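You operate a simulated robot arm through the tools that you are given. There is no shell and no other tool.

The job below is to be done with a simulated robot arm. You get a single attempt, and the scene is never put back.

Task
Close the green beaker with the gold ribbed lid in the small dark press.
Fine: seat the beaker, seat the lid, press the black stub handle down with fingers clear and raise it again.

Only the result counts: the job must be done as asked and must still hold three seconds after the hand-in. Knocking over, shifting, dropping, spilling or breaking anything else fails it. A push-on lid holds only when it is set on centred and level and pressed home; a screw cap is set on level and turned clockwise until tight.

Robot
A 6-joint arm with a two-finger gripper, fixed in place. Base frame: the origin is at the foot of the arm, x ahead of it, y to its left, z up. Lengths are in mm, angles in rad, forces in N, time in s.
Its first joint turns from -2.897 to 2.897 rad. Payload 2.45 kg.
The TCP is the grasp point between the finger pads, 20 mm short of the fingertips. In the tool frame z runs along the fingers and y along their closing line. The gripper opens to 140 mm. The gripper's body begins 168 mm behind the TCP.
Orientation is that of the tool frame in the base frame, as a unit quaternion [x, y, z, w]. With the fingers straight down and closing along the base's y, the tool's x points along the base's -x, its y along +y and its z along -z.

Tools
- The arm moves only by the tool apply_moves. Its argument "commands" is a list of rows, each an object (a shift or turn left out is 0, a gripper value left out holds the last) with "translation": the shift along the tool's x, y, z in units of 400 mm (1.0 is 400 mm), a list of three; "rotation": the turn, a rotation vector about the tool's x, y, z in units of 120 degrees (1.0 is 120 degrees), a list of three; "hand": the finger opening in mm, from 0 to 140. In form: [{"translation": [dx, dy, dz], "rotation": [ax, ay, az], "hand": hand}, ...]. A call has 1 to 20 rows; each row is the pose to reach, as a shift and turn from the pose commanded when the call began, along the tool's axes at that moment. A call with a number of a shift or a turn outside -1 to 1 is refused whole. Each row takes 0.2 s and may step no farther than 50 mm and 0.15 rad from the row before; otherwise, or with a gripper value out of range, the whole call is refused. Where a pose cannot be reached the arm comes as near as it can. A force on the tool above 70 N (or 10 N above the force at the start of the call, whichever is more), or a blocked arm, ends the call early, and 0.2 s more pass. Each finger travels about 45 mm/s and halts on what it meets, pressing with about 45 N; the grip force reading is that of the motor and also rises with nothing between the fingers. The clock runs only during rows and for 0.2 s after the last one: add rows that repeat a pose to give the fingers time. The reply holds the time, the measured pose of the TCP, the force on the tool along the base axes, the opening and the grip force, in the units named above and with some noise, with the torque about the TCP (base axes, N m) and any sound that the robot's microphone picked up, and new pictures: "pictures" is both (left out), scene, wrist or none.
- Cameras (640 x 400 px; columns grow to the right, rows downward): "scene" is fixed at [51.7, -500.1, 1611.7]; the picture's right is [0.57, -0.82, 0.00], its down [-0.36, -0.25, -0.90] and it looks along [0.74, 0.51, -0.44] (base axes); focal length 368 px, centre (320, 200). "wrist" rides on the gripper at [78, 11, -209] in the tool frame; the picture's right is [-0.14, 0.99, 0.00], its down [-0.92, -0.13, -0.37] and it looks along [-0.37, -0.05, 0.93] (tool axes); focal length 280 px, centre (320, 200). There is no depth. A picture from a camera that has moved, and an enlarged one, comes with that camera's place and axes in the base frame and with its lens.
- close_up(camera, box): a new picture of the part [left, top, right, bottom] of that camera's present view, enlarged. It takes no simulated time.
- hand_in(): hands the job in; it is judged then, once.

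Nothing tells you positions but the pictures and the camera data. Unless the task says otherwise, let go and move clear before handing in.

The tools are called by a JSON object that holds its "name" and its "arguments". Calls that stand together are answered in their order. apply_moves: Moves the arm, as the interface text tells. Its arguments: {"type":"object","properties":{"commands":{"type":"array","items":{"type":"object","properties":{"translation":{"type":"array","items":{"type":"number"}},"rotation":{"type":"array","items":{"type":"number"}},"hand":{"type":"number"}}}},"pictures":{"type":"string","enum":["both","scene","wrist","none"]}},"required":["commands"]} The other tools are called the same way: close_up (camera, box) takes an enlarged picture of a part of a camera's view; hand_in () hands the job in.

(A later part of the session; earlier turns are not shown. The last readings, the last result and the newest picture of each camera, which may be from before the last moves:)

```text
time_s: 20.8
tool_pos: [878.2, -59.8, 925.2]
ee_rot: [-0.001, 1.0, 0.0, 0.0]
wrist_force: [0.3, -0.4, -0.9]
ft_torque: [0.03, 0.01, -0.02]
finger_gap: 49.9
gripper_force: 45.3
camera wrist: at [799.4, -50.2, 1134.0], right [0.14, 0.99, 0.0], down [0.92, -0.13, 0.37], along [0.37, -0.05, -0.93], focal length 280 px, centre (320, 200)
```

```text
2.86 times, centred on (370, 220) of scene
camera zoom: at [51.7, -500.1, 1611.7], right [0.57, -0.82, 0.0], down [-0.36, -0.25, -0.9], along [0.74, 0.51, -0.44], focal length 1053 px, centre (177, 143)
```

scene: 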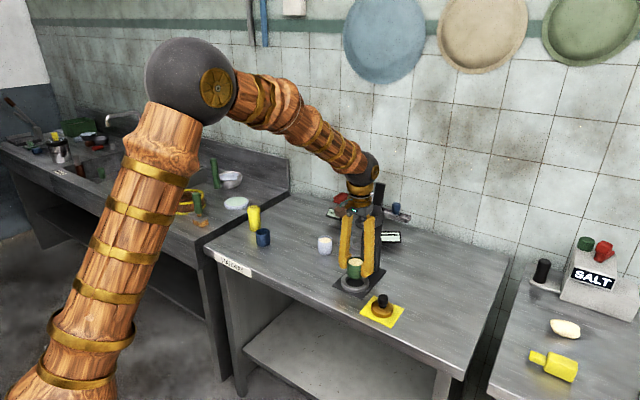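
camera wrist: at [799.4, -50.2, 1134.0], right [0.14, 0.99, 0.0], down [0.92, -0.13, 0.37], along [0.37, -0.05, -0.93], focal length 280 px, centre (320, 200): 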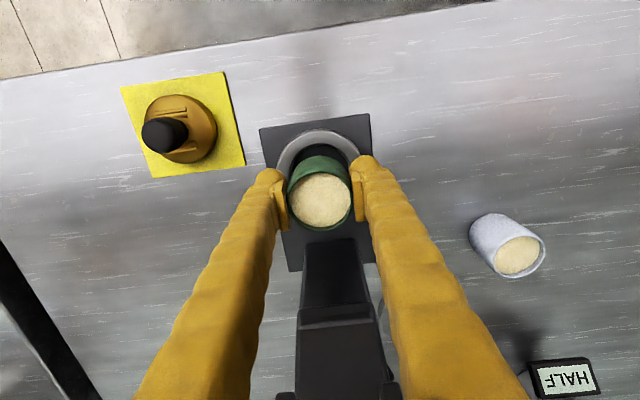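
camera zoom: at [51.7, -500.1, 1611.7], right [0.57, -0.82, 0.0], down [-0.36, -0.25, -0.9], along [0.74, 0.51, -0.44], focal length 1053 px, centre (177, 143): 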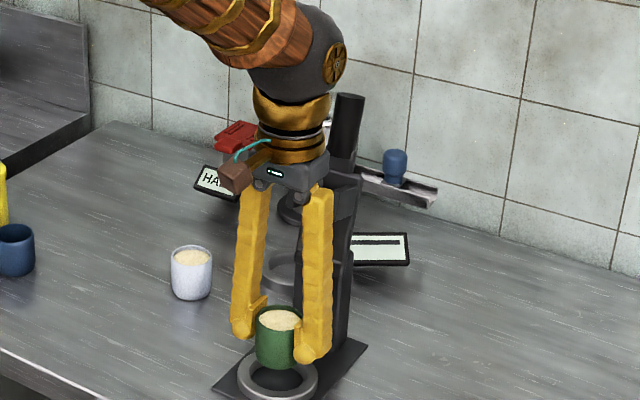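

The beaker hangs over the ring, aligned within about 1 mm in both views. I'll lower it 27 mm, then feel for the plate in small steps.

{"name": "apply_moves", "arguments": {"commands": [{"translation": [-0.00125, 0, 0.0125], "hand": 0}, {"translation": [-0.00125, 0, 0.03], "hand": 0}, {"translation": [-0.00125, 0, 0.05], "hand": 0}, {"translation": [-0.00125, 0, 0.0625], "hand": 0}, {"translation": [-0.00125, 0, 0.0675], "hand": 0}, {"translation": [-0.00125, 0, 0.0675], "hand": 0}]}}

```text
time_s: 22.2
tool_pos: [879.0, -60.9, 898.3]
ee_rot: [0.0, 1.0, 0.0, 0.0]
wrist_force: [0.0, -0.3, -1.8]
ft_torque: [-0.01, 0.01, -0.01]
finger_gap: 49.7
gripper_force: 44.6
camera wrist: at [800.3, -50.4, 1106.9], right [0.14, 0.99, 0.0], down [0.92, -0.13, 0.37], along [0.37, -0.05, -0.93], focal length 280 px, centre (320, 200)
```

scene: 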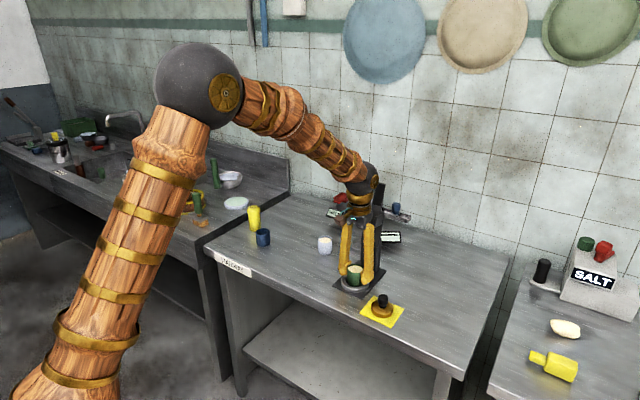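
wrist: 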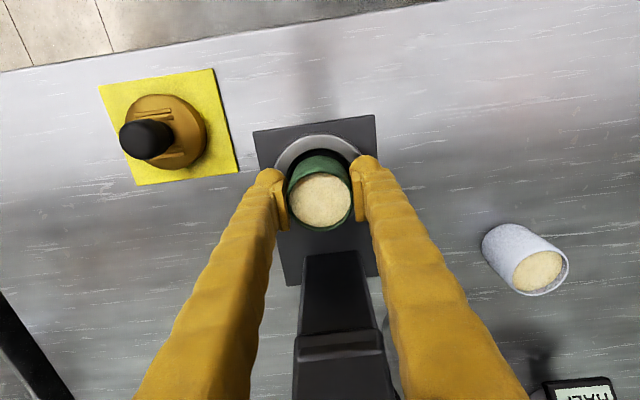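

{"name": "close_up", "arguments": {"camera": "wrist", "box": [250, 110, 390, 250]}}

{"name": "close_up", "arguments": {"camera": "scene", "box": [320, 240, 400, 310]}}

```text
2.86 times, centred on (320, 180) of wrist
camera zoom: at [800.3, -50.4, 1106.9], right [0.14, 0.99, 0.0], down [0.92, -0.13, 0.37], along [0.37, -0.05, -0.93], focal length 801 px, centre (320, 257)
```

zoom: 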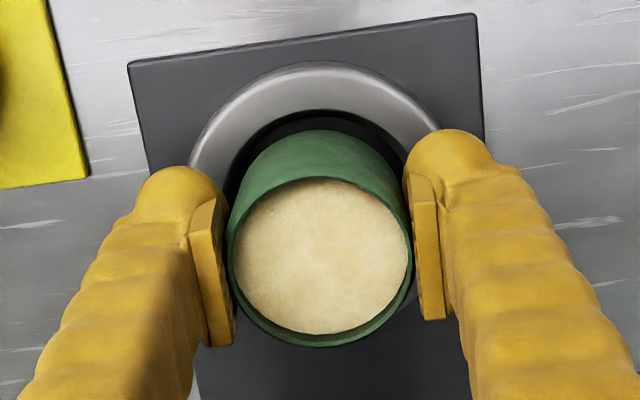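

```text
5.71 times, centred on (360, 275) of scene
camera zoom: at [51.7, -500.1, 1611.7], right [0.57, -0.82, 0.0], down [-0.36, -0.25, -0.9], along [0.74, 0.51, -0.44], focal length 2105 px, centre (91, -229)
```

zoom: 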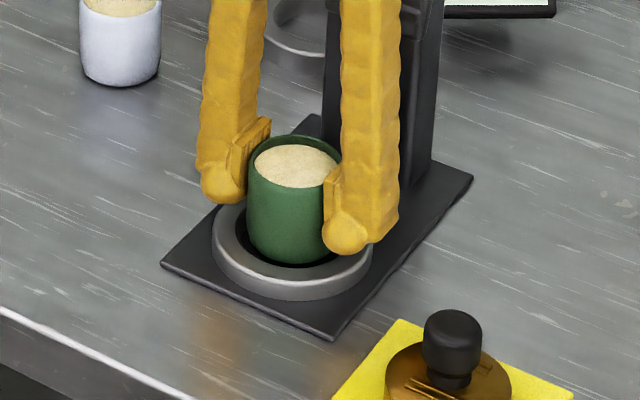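

The beaker bottom is entering the ring, centred. Lowering in small steps until I feel the plate.

{"name": "apply_moves", "arguments": {"commands": [{"translation": [0, 0, 0.005], "hand": 0}, {"translation": [0, 0, 0.01], "hand": 0}], "pictures": "none"}}

{"name": "apply_moves", "arguments": {"commands": [{"translation": [0, 0, 0.0025], "hand": 0}], "pictures": "none"}}

```text
time_s: 22.8
tool_pos: [879.1, -61.8, 893.8]
ee_rot: [-0.001, 1.0, 0.0, 0.001]
wrist_force: [-0.9, 0.6, -1.4]
ft_torque: [-0.01, 0.0, -0.01]
finger_gap: 49.8
gripper_force: 44.7
```

```text
time_s: 23.2
tool_pos: [879.2, -59.9, 894.2]
ee_rot: [0.0, 1.0, -0.001, 0.0]
wrist_force: [0.2, 0.5, -1.3]
ft_torque: [0.01, -0.03, -0.02]
finger_gap: 49.6
gripper_force: 45.2
```

{"name": "apply_moves", "arguments": {"commands": [{"translation": [0, 0, 0.0025], "hand": 0}], "pictures": "none"}}

{"name": "apply_moves", "arguments": {"commands": [{"translation": [0, 0, 0.0025], "hand": 0}], "pictures": "none"}}

```text
time_s: 23.6
tool_pos: [879.3, -61.4, 892.4]
ee_rot: [0.0, 1.0, 0.0, 0.0]
wrist_force: [-0.2, 0.1, -1.1]
ft_torque: [0.01, -0.03, 0.0]
finger_gap: 49.9
gripper_force: 45.2
```

```text
time_s: 24.0
tool_pos: [878.3, -61.3, 891.4]
ee_rot: [0.0, 1.0, 0.0, -0.001]
wrist_force: [-0.1, 0.5, -0.9]
ft_torque: [-0.01, 0.04, 0.0]
finger_gap: 49.6
gripper_force: 45.1
```

{"name": "apply_moves", "arguments": {"commands": [{"translation": [0, 0, 0.0025], "hand": 0}], "pictures": "none"}}

{"name": "apply_moves", "arguments": {"commands": [{"translation": [0, 0, 0.0025], "hand": 0}]}}

```text
time_s: 24.4
tool_pos: [879.0, -59.9, 890.1]
ee_rot: [0.0, 1.0, 0.001, -0.001]
wrist_force: [0.0, -0.2, -0.1]
ft_torque: [0.0, 0.01, -0.01]
finger_gap: 49.6
gripper_force: 45.4
```

```text
time_s: 24.8
tool_pos: [879.0, -60.9, 889.9]
ee_rot: [0.001, 1.0, 0.0, 0.001]
wrist_force: [-0.8, -0.4, -1.5]
ft_torque: [-0.03, 0.02, -0.02]
finger_gap: 49.4
gripper_force: 45.4
camera wrist: at [800.2, -50.6, 1098.0], right [0.14, 0.99, 0.0], down [0.92, -0.13, 0.37], along [0.37, -0.05, -0.93], focal length 280 px, centre (320, 200)
```

scene: 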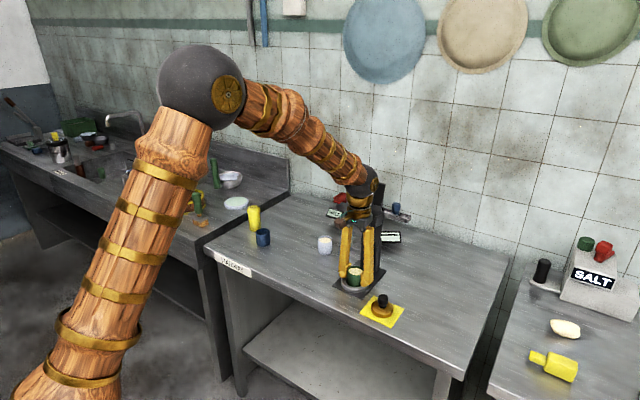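
wrist: 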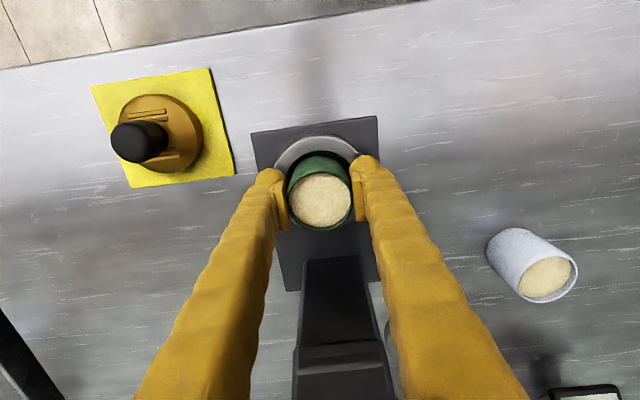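

{"name": "close_up", "arguments": {"camera": "scene", "box": [330, 245, 390, 305]}}

{"name": "close_up", "arguments": {"camera": "wrist", "box": [250, 110, 390, 250]}}

```text
6.67 times, centred on (360, 275) of scene
camera zoom: at [51.7, -500.1, 1611.7], right [0.57, -0.82, 0.0], down [-0.36, -0.25, -0.9], along [0.74, 0.51, -0.44], focal length 2456 px, centre (53, -300)
```

zoom: 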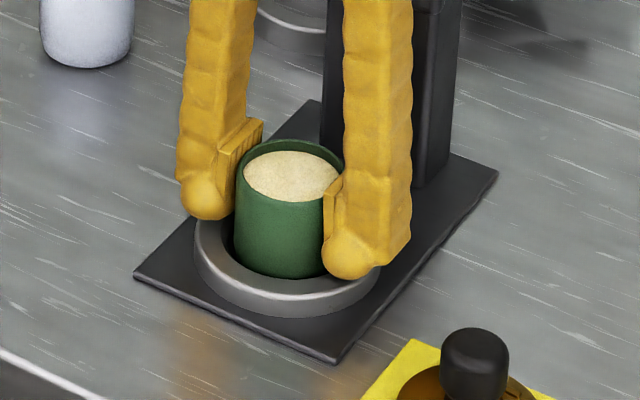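

```text
2.86 times, centred on (320, 180) of wrist
camera zoom: at [800.2, -50.6, 1098.0], right [0.14, 0.99, 0.0], down [0.92, -0.13, 0.37], along [0.37, -0.05, -0.93], focal length 801 px, centre (320, 257)
```

zoom: 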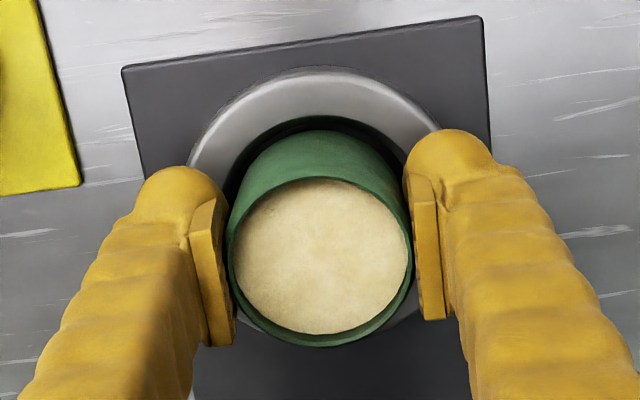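

{"name": "apply_moves", "arguments": {"commands": [{"translation": [0, 0, 0.002], "hand": 0}], "pictures": "none"}}

{"name": "apply_moves", "arguments": {"commands": [{"translation": [0, 0, 0.002], "hand": 0}], "pictures": "none"}}

```text
time_s: 25.2
tool_pos: [879.1, -61.2, 888.4]
ee_rot: [0.0, 1.0, 0.0, 0.001]
wrist_force: [0.3, -0.4, -1.7]
ft_torque: [0.01, -0.01, 0.0]
finger_gap: 49.8
gripper_force: 45.2
```

```text
time_s: 25.6
tool_pos: [879.0, -61.4, 887.3]
ee_rot: [0.0, 1.0, 0.0, 0.0]
wrist_force: [0.1, 0.3, -0.6]
ft_torque: [0.01, 0.03, 0.0]
finger_gap: 49.6
gripper_force: 45.1
```

{"name": "close_up", "arguments": {"camera": "scene", "box": [340, 255, 380, 295]}}

{"name": "close_up", "arguments": {"camera": "wrist", "box": [260, 120, 380, 240]}}

```text
10.00 times, centred on (360, 275) of scene
camera zoom: at [51.7, -500.1, 1611.7], right [0.57, -0.82, 0.0], down [-0.36, -0.25, -0.9], along [0.74, 0.51, -0.44], focal length 3684 px, centre (-80, -550)
```

zoom: 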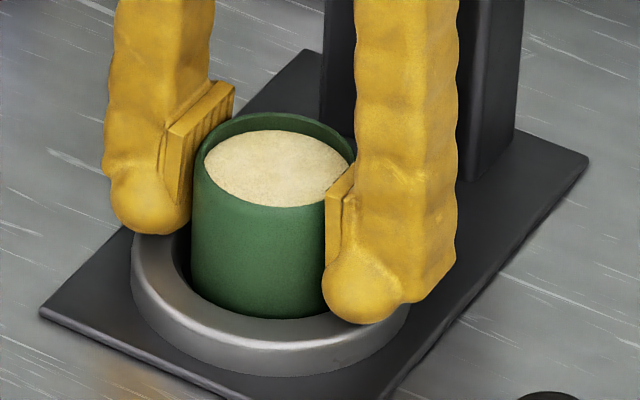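

```text
3.33 times, centred on (320, 180) of wrist
camera zoom: at [800.1, -50.6, 1096.5], right [0.14, 0.99, 0.0], down [0.92, -0.13, 0.37], along [0.37, -0.05, -0.93], focal length 935 px, centre (320, 267)
```

zoom: 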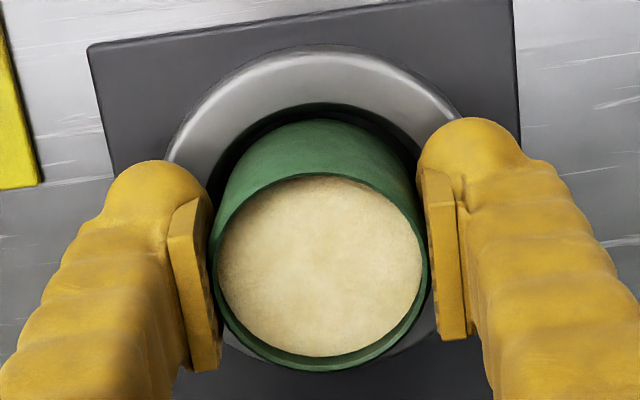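

{"name": "apply_moves", "arguments": {"commands": [{"translation": [0, 0, 0.002], "hand": 0}], "pictures": "none"}}

{"name": "apply_moves", "arguments": {"commands": [{"translation": [0, 0, 0.002], "hand": 0}], "pictures": "none"}}

```text
time_s: 26.0
tool_pos: [878.1, -59.7, 885.8]
ee_rot: [0.0, 1.0, 0.0, 0.0]
wrist_force: [-0.4, 0.1, -1.5]
ft_torque: [0.0, 0.01, -0.02]
finger_gap: 49.7
gripper_force: 45.2
```

```text
time_s: 26.4
tool_pos: [879.4, -60.9, 886.1]
ee_rot: [-0.001, 1.0, 0.0, 0.001]
wrist_force: [-2.3, 1.4, 7.3]
ft_torque: [0.03, 0.12, 0.02]
finger_gap: 49.8
gripper_force: 44.9
```

I feel contact at about 7 N upward. I'll ease off slightly and open the fingers a little to release the beaker in the seat.

{"name": "apply_moves", "arguments": {"commands": [{"translation": [0, 0, -0.001], "hand": 0}, {"translation": [0, 0, -0.001], "hand": 52}, {"translation": [0, 0, -0.001], "hand": 56}, {"translation": [0, 0, -0.001], "hand": 60}, {"translation": [0, 0, -0.001], "hand": 64}, {"translation": [0, 0, -0.001], "hand": 64}]}}

```text
time_s: 27.8
tool_pos: [879.6, -60.9, 885.6]
ee_rot: [0.0, 1.0, 0.0, 0.0]
wrist_force: [1.2, -0.3, 0.0]
ft_torque: [-0.01, -0.01, -0.01]
finger_gap: 63.9
gripper_force: 0.1
camera wrist: at [800.1, -50.5, 1095.0], right [0.14, 0.99, 0.0], down [0.92, -0.13, 0.37], along [0.37, -0.05, -0.93], focal length 280 px, centre (320, 200)
```

scene: 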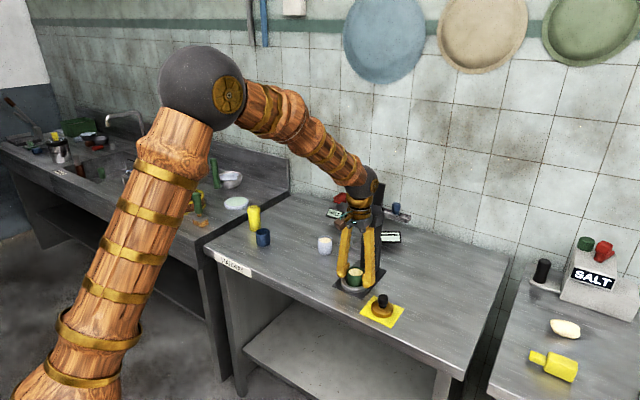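
wrist: 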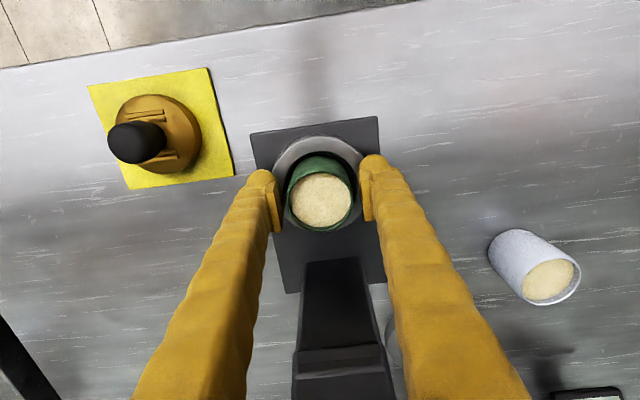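

{"name": "close_up", "arguments": {"camera": "scene", "box": [340, 255, 380, 295]}}

{"name": "close_up", "arguments": {"camera": "wrist", "box": [260, 120, 380, 240]}}

```text
10.00 times, centred on (360, 275) of scene
camera zoom: at [51.7, -500.1, 1611.7], right [0.57, -0.82, 0.0], down [-0.36, -0.25, -0.9], along [0.74, 0.51, -0.44], focal length 3684 px, centre (-80, -550)
```

zoom: 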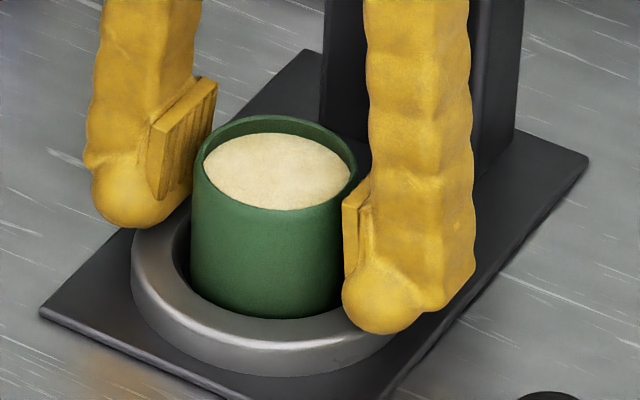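

```text
3.33 times, centred on (320, 180) of wrist
camera zoom: at [800.1, -50.5, 1095.0], right [0.14, 0.99, 0.0], down [0.92, -0.13, 0.37], along [0.37, -0.05, -0.93], focal length 935 px, centre (320, 267)
```

zoom: 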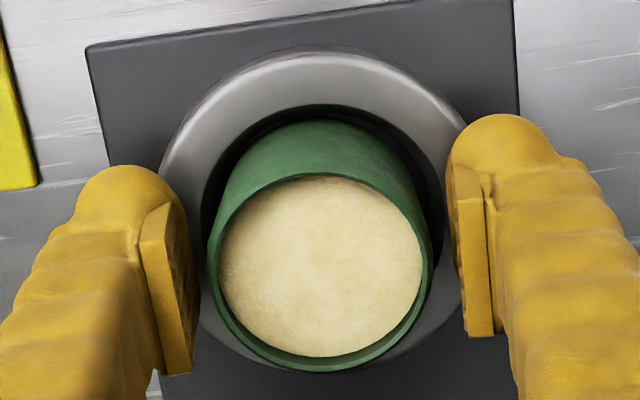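

The beaker stands upright and free inside the ring. I'll open wider, rise straight up, then move above the lid for a close look.

{"name": "apply_moves", "arguments": {"commands": [{"translation": [0, 0, 0], "hand": 74}, {"translation": [0, 0, 0], "hand": 84}, {"translation": [0, 0, -0.02], "hand": 84}, {"translation": [0, 0, -0.06], "hand": 84}, {"translation": [0, 0, -0.12], "hand": 84}, {"translation": [0, 0, -0.18], "hand": 84}, {"translation": [0, 0, -0.225], "hand": 84}, {"translation": [0.04, -0.08, -0.225], "hand": 84}, {"translation": [0.08, -0.16, -0.225], "hand": 84}, {"translation": [0.12, -0.24, -0.225], "hand": 84}, {"translation": [0.15, -0.3, -0.225], "hand": 84}, {"translation": [0.156, -0.315, -0.225], "hand": 84}, {"translation": [0.156, -0.315, -0.225], "hand": 84}]}}

```text
time_s: 30.6
tool_pos: [815.9, -186.1, 976.9]
ee_rot: [0.0, 1.0, 0.0, 0.0]
wrist_force: [-0.3, 0.5, 0.5]
ft_torque: [-0.01, 0.01, 0.02]
finger_gap: 84.1
gripper_force: 0.1
camera wrist: at [737.1, -176.6, 1185.8], right [0.14, 0.99, 0.0], down [0.92, -0.13, 0.37], along [0.37, -0.05, -0.93], focal length 280 px, centre (320, 200)
```

scene: 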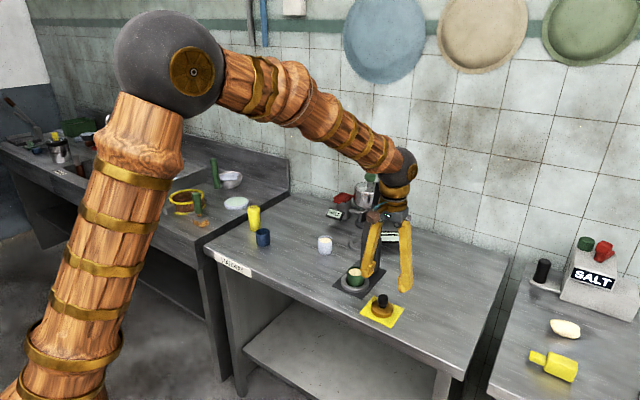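
wrist: 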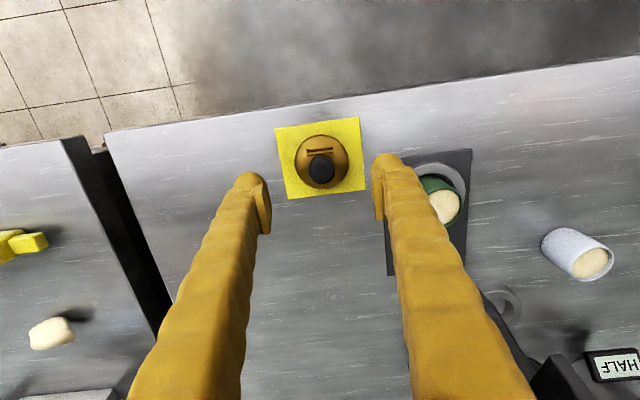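

{"name": "close_up", "arguments": {"camera": "wrist", "box": [260, 110, 380, 210]}}

{"name": "close_up", "arguments": {"camera": "wrist", "box": [380, 130, 500, 250]}}

{"name": "close_up", "arguments": {"camera": "scene", "box": [330, 225, 430, 335]}}

```text
4.00 times, centred on (320, 160) of wrist
camera zoom: at [737.1, -176.6, 1185.8], right [0.14, 0.99, 0.0], down [0.92, -0.13, 0.37], along [0.37, -0.05, -0.93], focal length 1122 px, centre (320, 360)
```

zoom: 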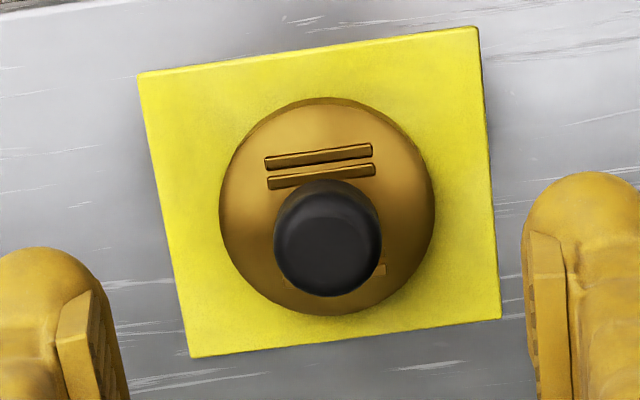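

```text
3.33 times, centred on (440, 190) of wrist
camera zoom: at [737.1, -176.6, 1185.8], right [0.14, 0.99, 0.0], down [0.92, -0.13, 0.37], along [0.37, -0.05, -0.93], focal length 935 px, centre (-80, 233)
```

zoom: 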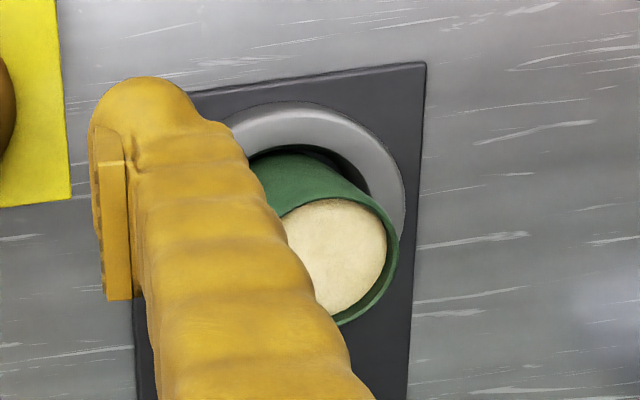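

```text
3.64 times, centred on (380, 280) of scene
camera zoom: at [51.7, -500.1, 1611.7], right [0.57, -0.82, 0.0], down [-0.36, -0.25, -0.9], along [0.74, 0.51, -0.44], focal length 1340 px, centre (102, -91)
```

zoom: 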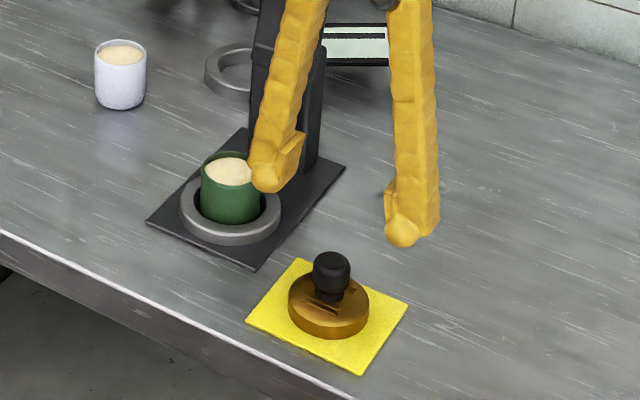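

From above, the lid sits about 3–4 mm farther in x and 2 mm in +y than the tool axis. I'll correct that and go lower for a finer check before gripping the black knob.

{"name": "apply_moves", "arguments": {"commands": [{"translation": [-0.004, 0.003, 0.04], "hand": 70}, {"translation": [-0.00875, 0.005, 0.08], "hand": 60}, {"translation": [-0.00875, 0.005, 0.104], "hand": 56}, {"translation": [-0.00875, 0.005, 0.104], "hand": 56}]}}

```text
time_s: 31.6
tool_pos: [820.1, -185.0, 935.6]
ee_rot: [0.0, 1.0, -0.001, 0.0]
wrist_force: [-0.3, -0.2, 0.3]
ft_torque: [-0.02, 0.01, -0.04]
finger_gap: 55.9
gripper_force: 0.0
camera wrist: at [740.9, -174.3, 1143.8], right [0.14, 0.99, 0.0], down [0.92, -0.13, 0.37], along [0.37, -0.05, -0.93], focal length 280 px, centre (320, 200)
```

scene: 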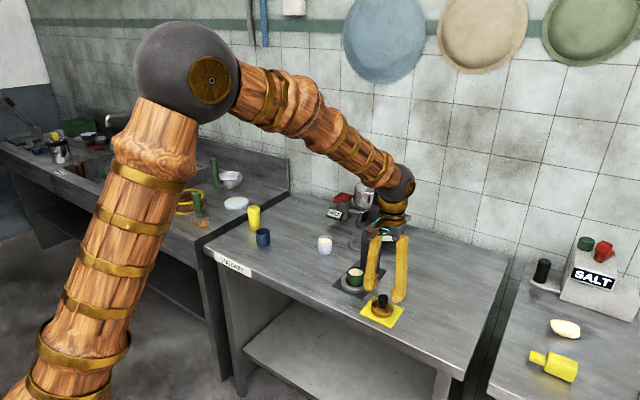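
wrist: 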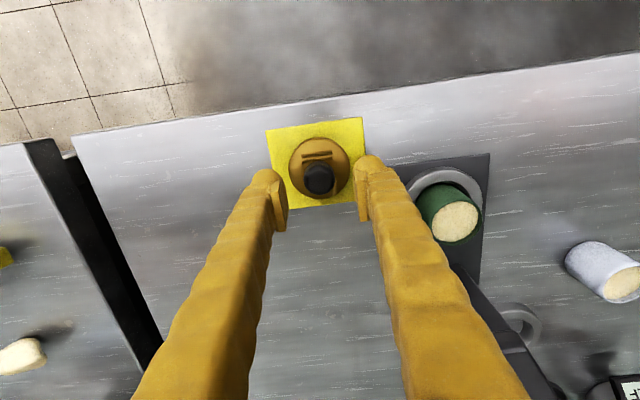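

{"name": "close_up", "arguments": {"camera": "wrist", "box": [260, 110, 380, 230]}}

{"name": "close_up", "arguments": {"camera": "scene", "box": [350, 265, 420, 325]}}

```text
3.33 times, centred on (320, 170) of wrist
camera zoom: at [740.9, -174.3, 1143.8], right [0.14, 0.99, 0.0], down [0.92, -0.13, 0.37], along [0.37, -0.05, -0.93], focal length 935 px, centre (320, 300)
```

zoom: 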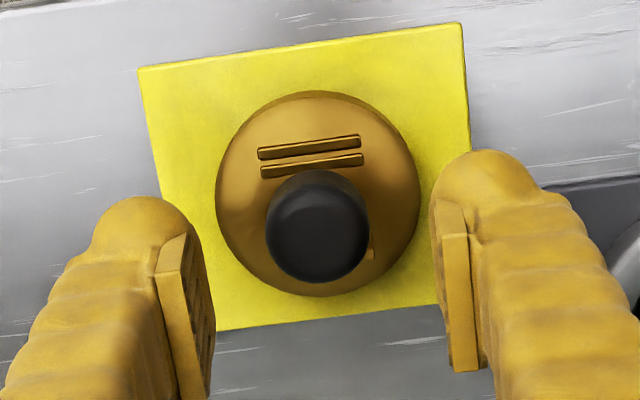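

```text
6.67 times, centred on (385, 295) of scene
camera zoom: at [51.7, -500.1, 1611.7], right [0.57, -0.82, 0.0], down [-0.36, -0.25, -0.9], along [0.74, 0.51, -0.44], focal length 2456 px, centre (-113, -433)
```

zoom: 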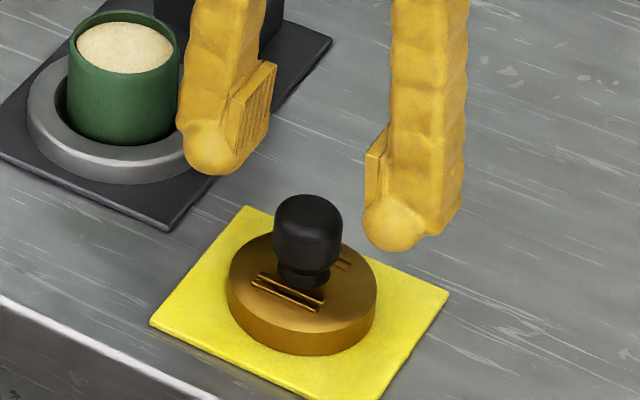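

The knob is now centred within about 0.8 mm. I'll nudge y slightly, lower so that the fingertips stay above the lid disc, and close on the knob.

{"name": "apply_moves", "arguments": {"commands": [{"translation": [0, -0.00175, 0.04], "hand": 56}, {"translation": [0, -0.00175, 0.08], "hand": 56}, {"translation": [0, -0.00175, 0.1], "hand": 56}, {"translation": [0, -0.00175, 0.1075], "hand": 56}, {"translation": [0, -0.00175, 0.1075], "hand": 56}]}}

```text
time_s: 32.8
tool_pos: [819.4, -184.2, 892.2]
ee_rot: [0.0, 1.0, 0.0, 0.0]
wrist_force: [0.4, 0.6, -0.3]
ft_torque: [-0.01, 0.02, 0.02]
finger_gap: 56.2
gripper_force: 0.0
camera wrist: at [741.0, -175.5, 1100.8], right [0.14, 0.99, 0.0], down [0.92, -0.13, 0.37], along [0.37, -0.05, -0.93], focal length 280 px, centre (320, 200)
```

scene: 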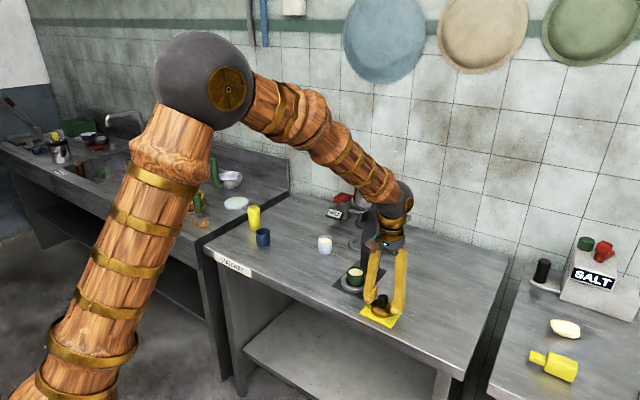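
wrist: 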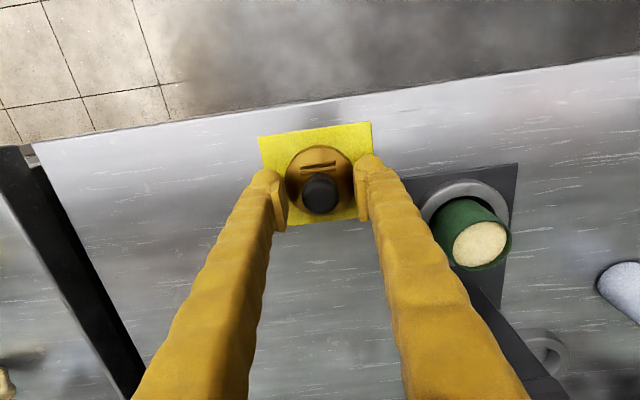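

{"name": "close_up", "arguments": {"camera": "wrist", "box": [260, 120, 380, 240]}}

{"name": "close_up", "arguments": {"camera": "scene", "box": [350, 265, 420, 325]}}

```text
3.33 times, centred on (320, 180) of wrist
camera zoom: at [741.0, -175.5, 1100.8], right [0.14, 0.99, 0.0], down [0.92, -0.13, 0.37], along [0.37, -0.05, -0.93], focal length 935 px, centre (320, 267)
```

zoom: 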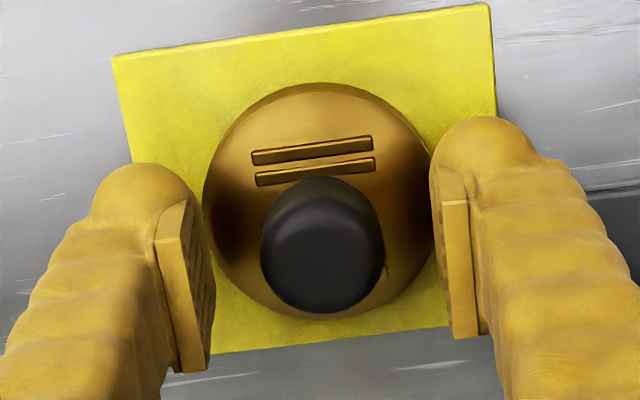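

```text
6.67 times, centred on (385, 295) of scene
camera zoom: at [51.7, -500.1, 1611.7], right [0.57, -0.82, 0.0], down [-0.36, -0.25, -0.9], along [0.74, 0.51, -0.44], focal length 2456 px, centre (-113, -433)
```

zoom: 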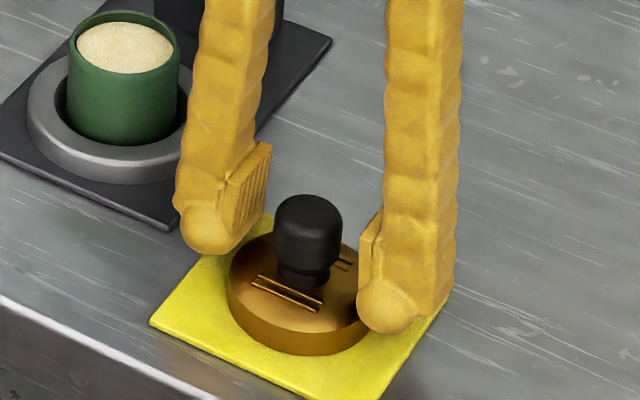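

The knob is centred between the pads with the tips above the disc. Closing the fingers on it.

{"name": "apply_moves", "arguments": {"commands": [{"translation": [0, 0, 0], "hand": 40}, {"translation": [0, 0, 0], "hand": 20}, {"translation": [0, 0, 0], "hand": 0}, {"translation": [0, 0, 0], "hand": 0}, {"translation": [0, 0, 0], "hand": 0}, {"translation": [0, 0, 0], "hand": 0}]}}

```text
time_s: 34.2
tool_pos: [820.6, -186.0, 890.7]
ee_rot: [0.0, 1.0, 0.0, 0.001]
wrist_force: [-0.3, -0.4, -0.1]
ft_torque: [-0.01, -0.02, 0.04]
finger_gap: 24.4
gripper_force: 45.1
camera wrist: at [741.0, -175.5, 1100.8], right [0.14, 0.99, 0.0], down [0.92, -0.13, 0.37], along [0.37, -0.05, -0.93], focal length 280 px, centre (320, 200)
```

scene: 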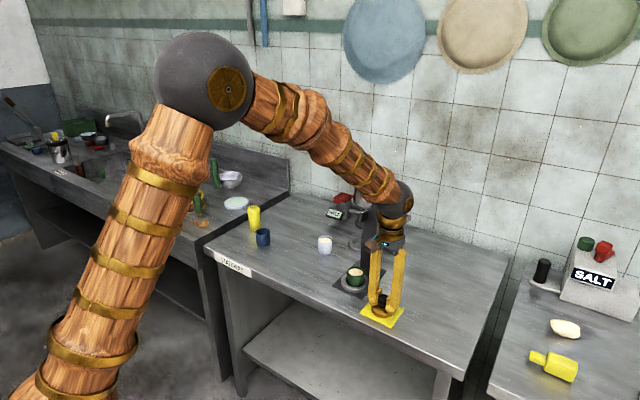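
wrist: 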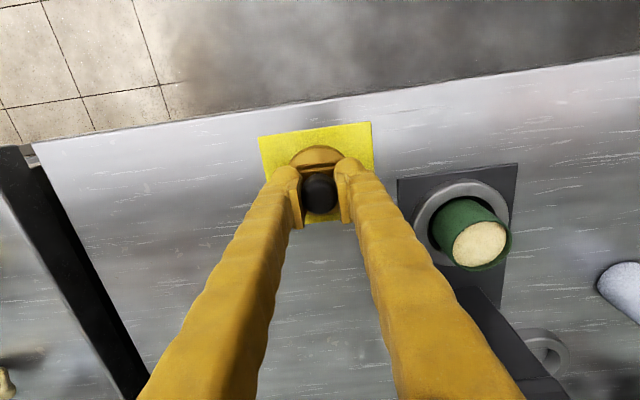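

Gripped at 24.4 mm. A slow 4 mm test lift comes next.

{"name": "apply_moves", "arguments": {"commands": [{"translation": [0, 0, -0.0025], "hand": 0}, {"translation": [0, 0, -0.005], "hand": 0}, {"translation": [0, 0, -0.0075], "hand": 0}, {"translation": [0, 0, -0.01], "hand": 0}]}}

```text
time_s: 35.2
tool_pos: [820.4, -186.6, 896.6]
ee_rot: [0.0, 1.0, 0.0, 0.0]
wrist_force: [0.6, -0.8, -1.1]
ft_torque: [0.0, 0.02, 0.03]
finger_gap: 24.3
gripper_force: 45.0
camera wrist: at [741.2, -175.4, 1104.8], right [0.14, 0.99, 0.0], down [0.92, -0.13, 0.37], along [0.37, -0.05, -0.93], focal length 280 px, centre (320, 200)
```

scene: 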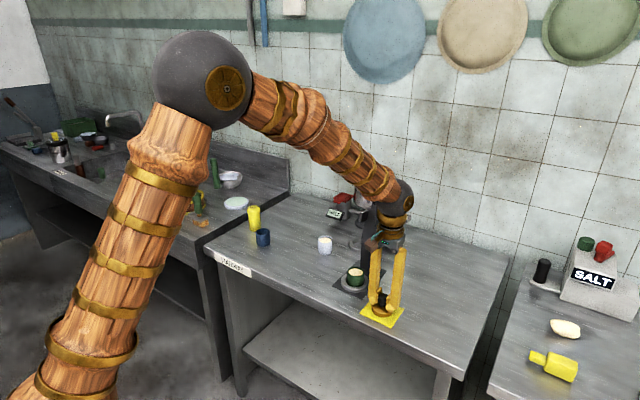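
wrist: 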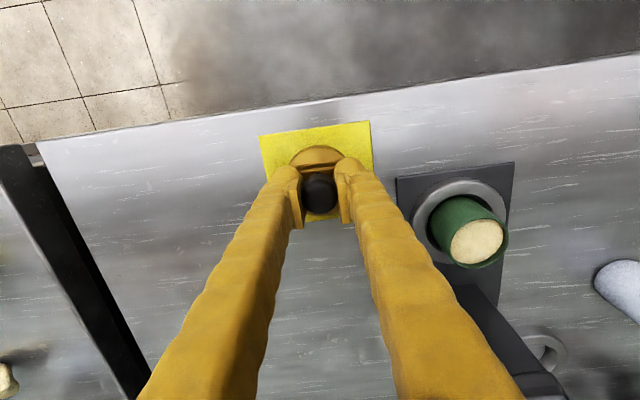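

{"name": "close_up", "arguments": {"camera": "scene", "box": [350, 265, 420, 325]}}

{"name": "close_up", "arguments": {"camera": "wrist", "box": [260, 120, 380, 240]}}

{"name": "close_up", "arguments": {"camera": "wrist", "box": [390, 150, 530, 290]}}

```text
6.67 times, centred on (385, 295) of scene
camera zoom: at [51.7, -500.1, 1611.7], right [0.57, -0.82, 0.0], down [-0.36, -0.25, -0.9], along [0.74, 0.51, -0.44], focal length 2456 px, centre (-113, -433)
```

zoom: 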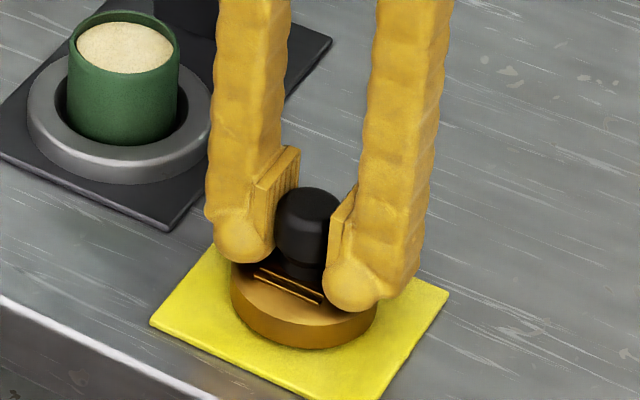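

```text
3.33 times, centred on (320, 180) of wrist
camera zoom: at [741.2, -175.4, 1104.8], right [0.14, 0.99, 0.0], down [0.92, -0.13, 0.37], along [0.37, -0.05, -0.93], focal length 935 px, centre (320, 267)
```

zoom: 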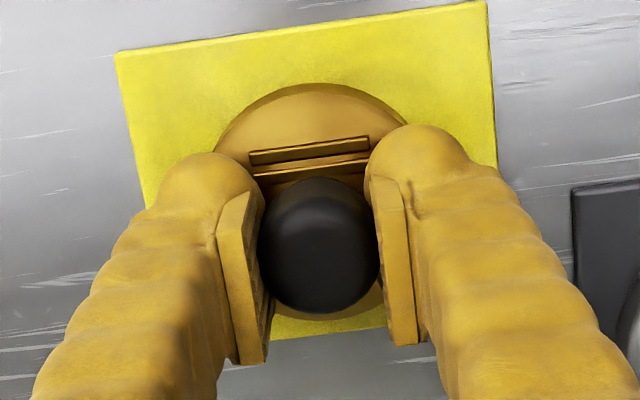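

```text
2.86 times, centred on (460, 220) of wrist
camera zoom: at [741.2, -175.4, 1104.8], right [0.14, 0.99, 0.0], down [0.92, -0.13, 0.37], along [0.37, -0.05, -0.93], focal length 801 px, centre (-80, 143)
```

zoom: 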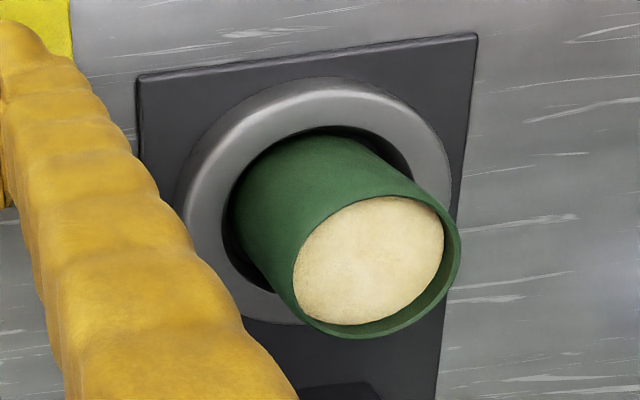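

The lid is lifted cleanly and stays level, centred on the tool axis. I take the beaker axis to be at about (880, -61). I'll lift the lid 70 mm and carry it over the beaker.

{"name": "apply_moves", "arguments": {"commands": [{"translation": [0, 0, -0.02], "hand": 0}, {"translation": [0, 0, -0.05], "hand": 0}, {"translation": [0, 0, -0.09], "hand": 0}, {"translation": [0, 0, -0.13], "hand": 0}, {"translation": [0, 0, -0.16], "hand": 0}, {"translation": [0, 0, -0.175], "hand": 0}, {"translation": [0, 0, -0.175], "hand": 0}], "pictures": "none"}}

```text
time_s: 36.8
tool_pos: [822.3, -185.1, 965.9]
ee_rot: [-0.001, 1.0, -0.001, 0.0]
wrist_force: [-0.1, 0.1, 0.1]
ft_torque: [-0.02, 0.02, 0.01]
finger_gap: 24.2
gripper_force: 45.5
```

{"name": "apply_moves", "arguments": {"commands": [{"translation": [-0.005, 0.0104, 0], "hand": 0}, {"translation": [-0.018, 0.0375, 0], "hand": 0}, {"translation": [-0.036, 0.075, 0], "hand": 0}, {"translation": [-0.056, 0.1166, 0], "hand": 0}, {"translation": [-0.076, 0.1582, 0], "hand": 0}, {"translation": [-0.096, 0.1998, 0], "hand": 0}, {"translation": [-0.115, 0.2394, 0], "hand": 0}, {"translation": [-0.132, 0.2748, 0], "hand": 0}, {"translation": [-0.144, 0.2998, 0], "hand": 0}, {"translation": [-0.14975, 0.31175, 0], "hand": 0}, {"translation": [-0.14975, 0.31175, 0], "hand": 0}]}}

```text
time_s: 39.2
tool_pos: [880.6, -60.1, 966.9]
ee_rot: [-0.001, 1.0, 0.0, 0.0]
wrist_force: [0.1, 0.7, 0.1]
ft_torque: [0.04, -0.02, 0.0]
finger_gap: 24.2
gripper_force: 45.3
camera wrist: at [801.5, -50.3, 1175.0], right [0.14, 0.99, 0.0], down [0.92, -0.13, 0.37], along [0.37, -0.05, -0.93], focal length 280 px, centre (320, 200)
```

scene: 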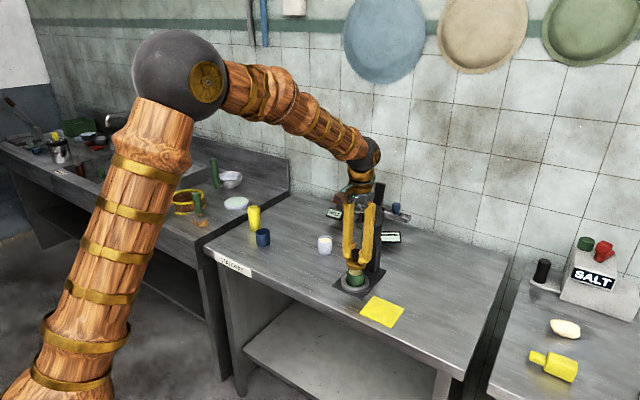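
wrist: 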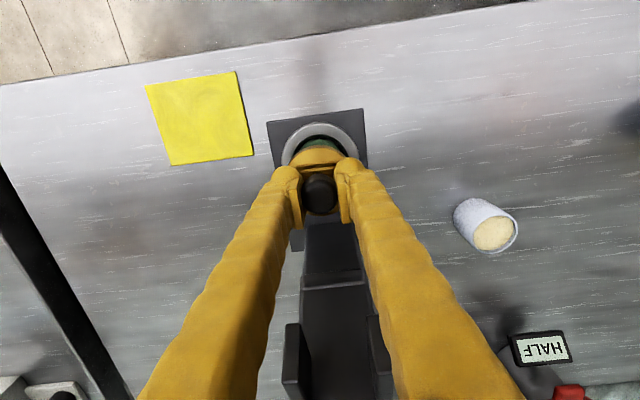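

{"name": "close_up", "arguments": {"camera": "scene", "box": [325, 235, 395, 305]}}

{"name": "close_up", "arguments": {"camera": "wrist", "box": [260, 100, 380, 220]}}

{"name": "close_up", "arguments": {"camera": "scene", "box": [310, 150, 430, 290]}}

```text
5.71 times, centred on (360, 270) of scene
camera zoom: at [51.7, -500.1, 1611.7], right [0.57, -0.82, 0.0], down [-0.36, -0.25, -0.9], along [0.74, 0.51, -0.44], focal length 2105 px, centre (91, -200)
```

zoom: 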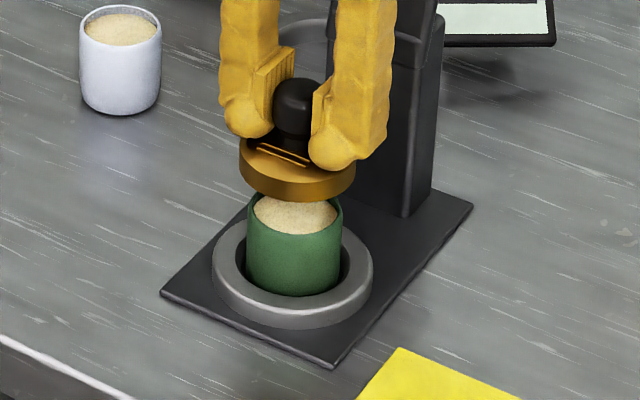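

```text
3.33 times, centred on (320, 160) of wrist
camera zoom: at [801.5, -50.3, 1175.0], right [0.14, 0.99, 0.0], down [0.92, -0.13, 0.37], along [0.37, -0.05, -0.93], focal length 935 px, centre (320, 333)
```

zoom: 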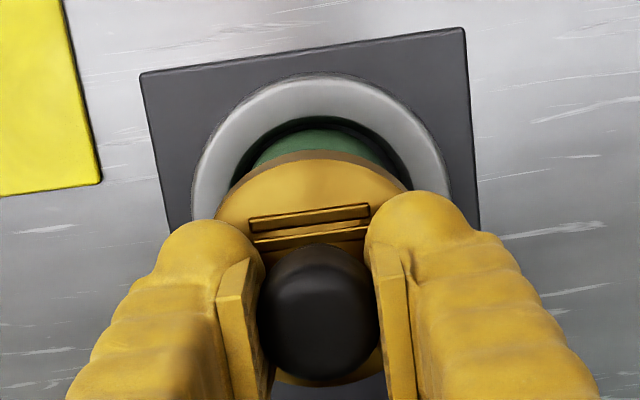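

```text
2.86 times, centred on (370, 220) of scene
camera zoom: at [51.7, -500.1, 1611.7], right [0.57, -0.82, 0.0], down [-0.36, -0.25, -0.9], along [0.74, 0.51, -0.44], focal length 1053 px, centre (177, 143)
```

zoom: 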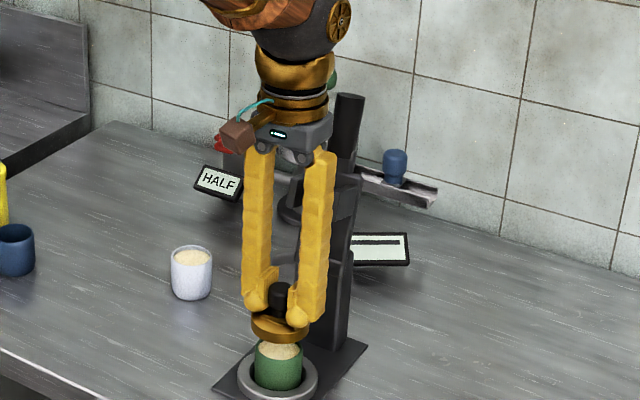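

The lid hovers level over the beaker, aligned within about 0.5 mm in the scene view. I'll lower it near the rim, then step down until I feel contact.

{"name": "apply_moves", "arguments": {"commands": [{"translation": [0, 0, 0.015], "hand": 0}, {"translation": [0, 0, 0.03], "hand": 0}, {"translation": [0, 0, 0.04], "hand": 0}, {"translation": [0, 0, 0.045], "hand": 0}, {"translation": [0, 0, 0.045], "hand": 0}]}}

```text
time_s: 40.4
tool_pos: [879.7, -62.0, 947.5]
ee_rot: [0.0, 1.0, 0.0, 0.0]
wrist_force: [-0.7, -0.2, -0.1]
ft_torque: [0.02, 0.02, -0.01]
finger_gap: 24.2
gripper_force: 44.9
camera wrist: at [801.0, -50.7, 1156.5], right [0.14, 0.99, 0.0], down [0.92, -0.13, 0.37], along [0.36, -0.05, -0.93], focal length 280 px, centre (320, 200)
```

scene: 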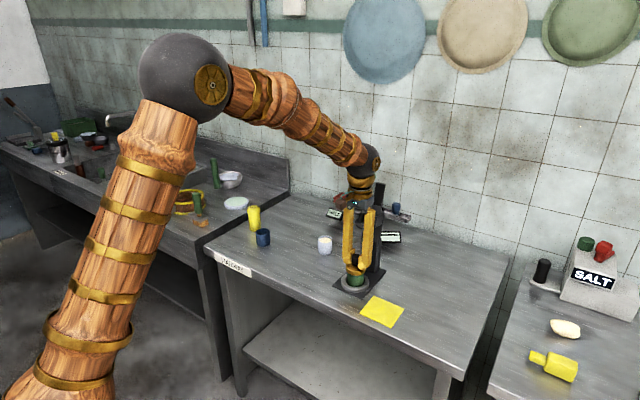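
wrist: 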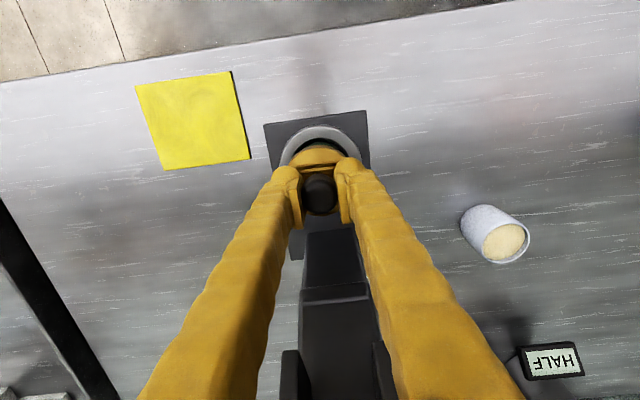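

{"name": "close_up", "arguments": {"camera": "scene", "box": [335, 250, 385, 300]}}

{"name": "apply_moves", "arguments": {"commands": [{"translation": [0, 0, 0.0025], "hand": 0}, {"translation": [0, 0, 0.005], "hand": 0}], "pictures": "none"}}

```text
8.00 times, centred on (360, 275) of scene
camera zoom: at [51.7, -500.1, 1611.7], right [0.57, -0.82, 0.0], down [-0.36, -0.25, -0.9], along [0.74, 0.51, -0.44], focal length 2948 px, centre (0, -400)
```

zoom: 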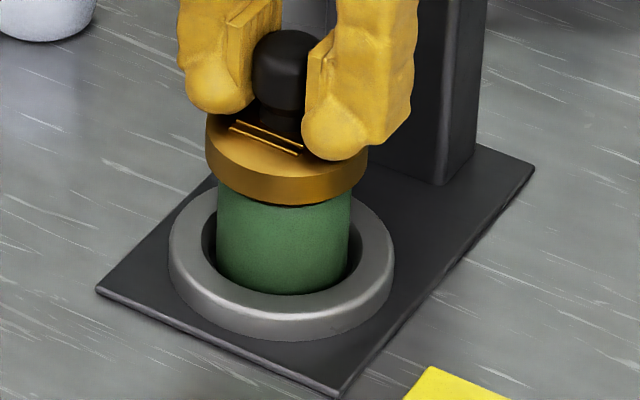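

```text
time_s: 41.0
tool_pos: [879.3, -61.2, 947.0]
ee_rot: [0.0, 1.0, 0.0, -0.001]
wrist_force: [0.1, -1.4, 0.1]
ft_torque: [0.02, -0.03, -0.03]
finger_gap: 24.4
gripper_force: 44.3
```

{"name": "apply_moves", "arguments": {"commands": [{"translation": [0, 0, 0.0025], "hand": 0}, {"translation": [0, 0, 0.005], "hand": 0}], "pictures": "none"}}

{"name": "apply_moves", "arguments": {"commands": [{"translation": [0, 0, 0.0025], "hand": 0}], "pictures": "none"}}

{"name": "apply_moves", "arguments": {"commands": [{"translation": [0, 0, 0.0025], "hand": 0}], "pictures": "none"}}

```text
time_s: 41.6
tool_pos: [880.2, -60.5, 943.3]
ee_rot: [0.0, 1.0, 0.0, 0.0]
wrist_force: [0.7, -0.6, 0.2]
ft_torque: [-0.03, -0.01, 0.02]
finger_gap: 24.5
gripper_force: 45.1
```

```text
time_s: 42.0
tool_pos: [880.2, -60.5, 943.7]
ee_rot: [0.0, 1.0, 0.0, 0.0]
wrist_force: [0.6, 1.2, -1.4]
ft_torque: [-0.01, 0.01, -0.03]
finger_gap: 24.3
gripper_force: 45.3
```

```text
time_s: 42.4
tool_pos: [879.3, -60.4, 942.5]
ee_rot: [0.0, 1.0, 0.0, 0.0]
wrist_force: [0.2, 0.0, -0.4]
ft_torque: [-0.02, 0.02, 0.0]
finger_gap: 24.2
gripper_force: 44.9
```

{"name": "apply_moves", "arguments": {"commands": [{"translation": [0, 0, 0.0025], "hand": 0}], "pictures": "none"}}

{"name": "apply_moves", "arguments": {"commands": [{"translation": [0, 0, 0.0025], "hand": 0}]}}

```text
time_s: 42.8
tool_pos: [880.5, -61.2, 940.8]
ee_rot: [0.0, 1.0, 0.0, 0.0]
wrist_force: [0.0, 0.7, -0.5]
ft_torque: [0.02, -0.03, 0.0]
finger_gap: 24.3
gripper_force: 45.7
```

```text
time_s: 43.2
tool_pos: [879.5, -60.9, 939.9]
ee_rot: [0.0, 1.0, 0.0, -0.001]
wrist_force: [0.2, 0.1, 0.1]
ft_torque: [0.01, 0.02, -0.02]
finger_gap: 24.4
gripper_force: 44.9
camera wrist: at [801.1, -50.5, 1148.6], right [0.14, 0.99, 0.0], down [0.92, -0.13, 0.37], along [0.37, -0.05, -0.93], focal length 280 px, centre (320, 200)
```

scene: 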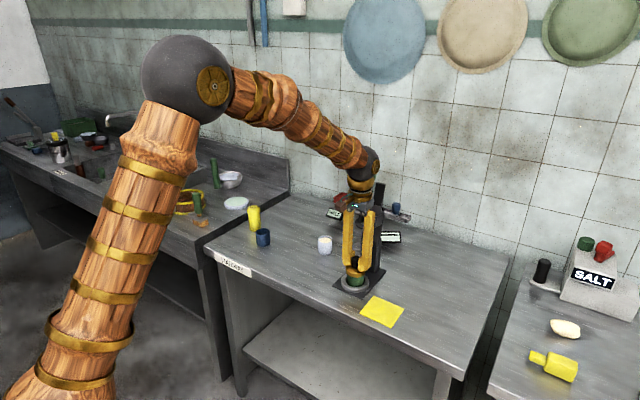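
wrist: 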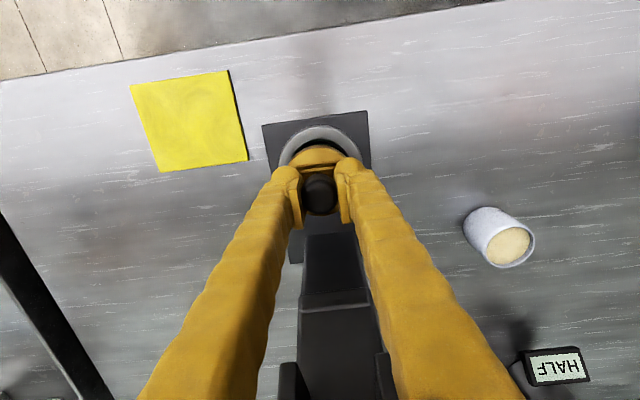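

{"name": "close_up", "arguments": {"camera": "scene", "box": [335, 250, 385, 300]}}

{"name": "apply_moves", "arguments": {"commands": [{"translation": [0, 0, 0.0025], "hand": 0}], "pictures": "none"}}

```text
8.00 times, centred on (360, 275) of scene
camera zoom: at [51.7, -500.1, 1611.7], right [0.57, -0.82, 0.0], down [-0.36, -0.25, -0.9], along [0.74, 0.51, -0.44], focal length 2948 px, centre (0, -400)
```

zoom: 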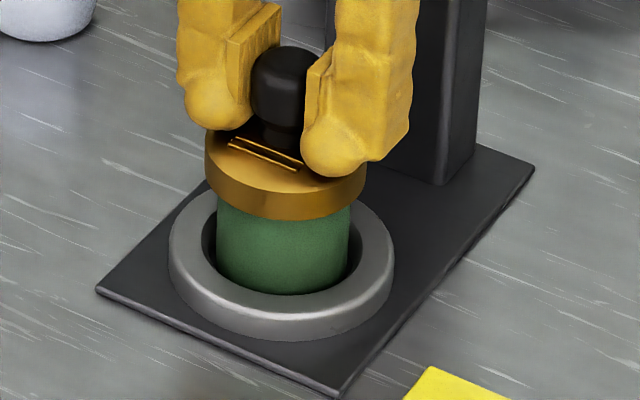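

```text
time_s: 43.6
tool_pos: [880.4, -61.1, 939.5]
ee_rot: [0.0, 1.0, 0.0, 0.0]
wrist_force: [-0.1, -0.5, -0.5]
ft_torque: [-0.04, -0.01, 0.02]
finger_gap: 24.0
gripper_force: 45.0
```

{"name": "apply_moves", "arguments": {"commands": [{"translation": [0, 0, 0.0025], "hand": 0}], "pictures": "none"}}

{"name": "apply_moves", "arguments": {"commands": [{"translation": [0, 0, 0.0025], "hand": 0}], "pictures": "none"}}

{"name": "apply_moves", "arguments": {"commands": [{"translation": [0, 0, 0.0025], "hand": 0}], "pictures": "none"}}

```text
time_s: 44.0
tool_pos: [879.5, -60.9, 938.2]
ee_rot: [0.001, 1.0, 0.001, -0.001]
wrist_force: [0.1, 1.1, -0.5]
ft_torque: [-0.02, 0.0, -0.02]
finger_gap: 24.2
gripper_force: 45.4
```

```text
time_s: 44.4
tool_pos: [881.6, -61.2, 936.9]
ee_rot: [0.0, 1.0, 0.0, 0.0]
wrist_force: [-0.1, -0.1, -0.9]
ft_torque: [0.02, -0.01, 0.0]
finger_gap: 24.4
gripper_force: 45.4
```

```text
time_s: 44.8
tool_pos: [880.2, -60.5, 936.0]
ee_rot: [0.0, 1.0, 0.0, 0.0]
wrist_force: [0.6, -0.2, 0.3]
ft_torque: [0.0, 0.02, -0.01]
finger_gap: 24.4
gripper_force: 45.0
```

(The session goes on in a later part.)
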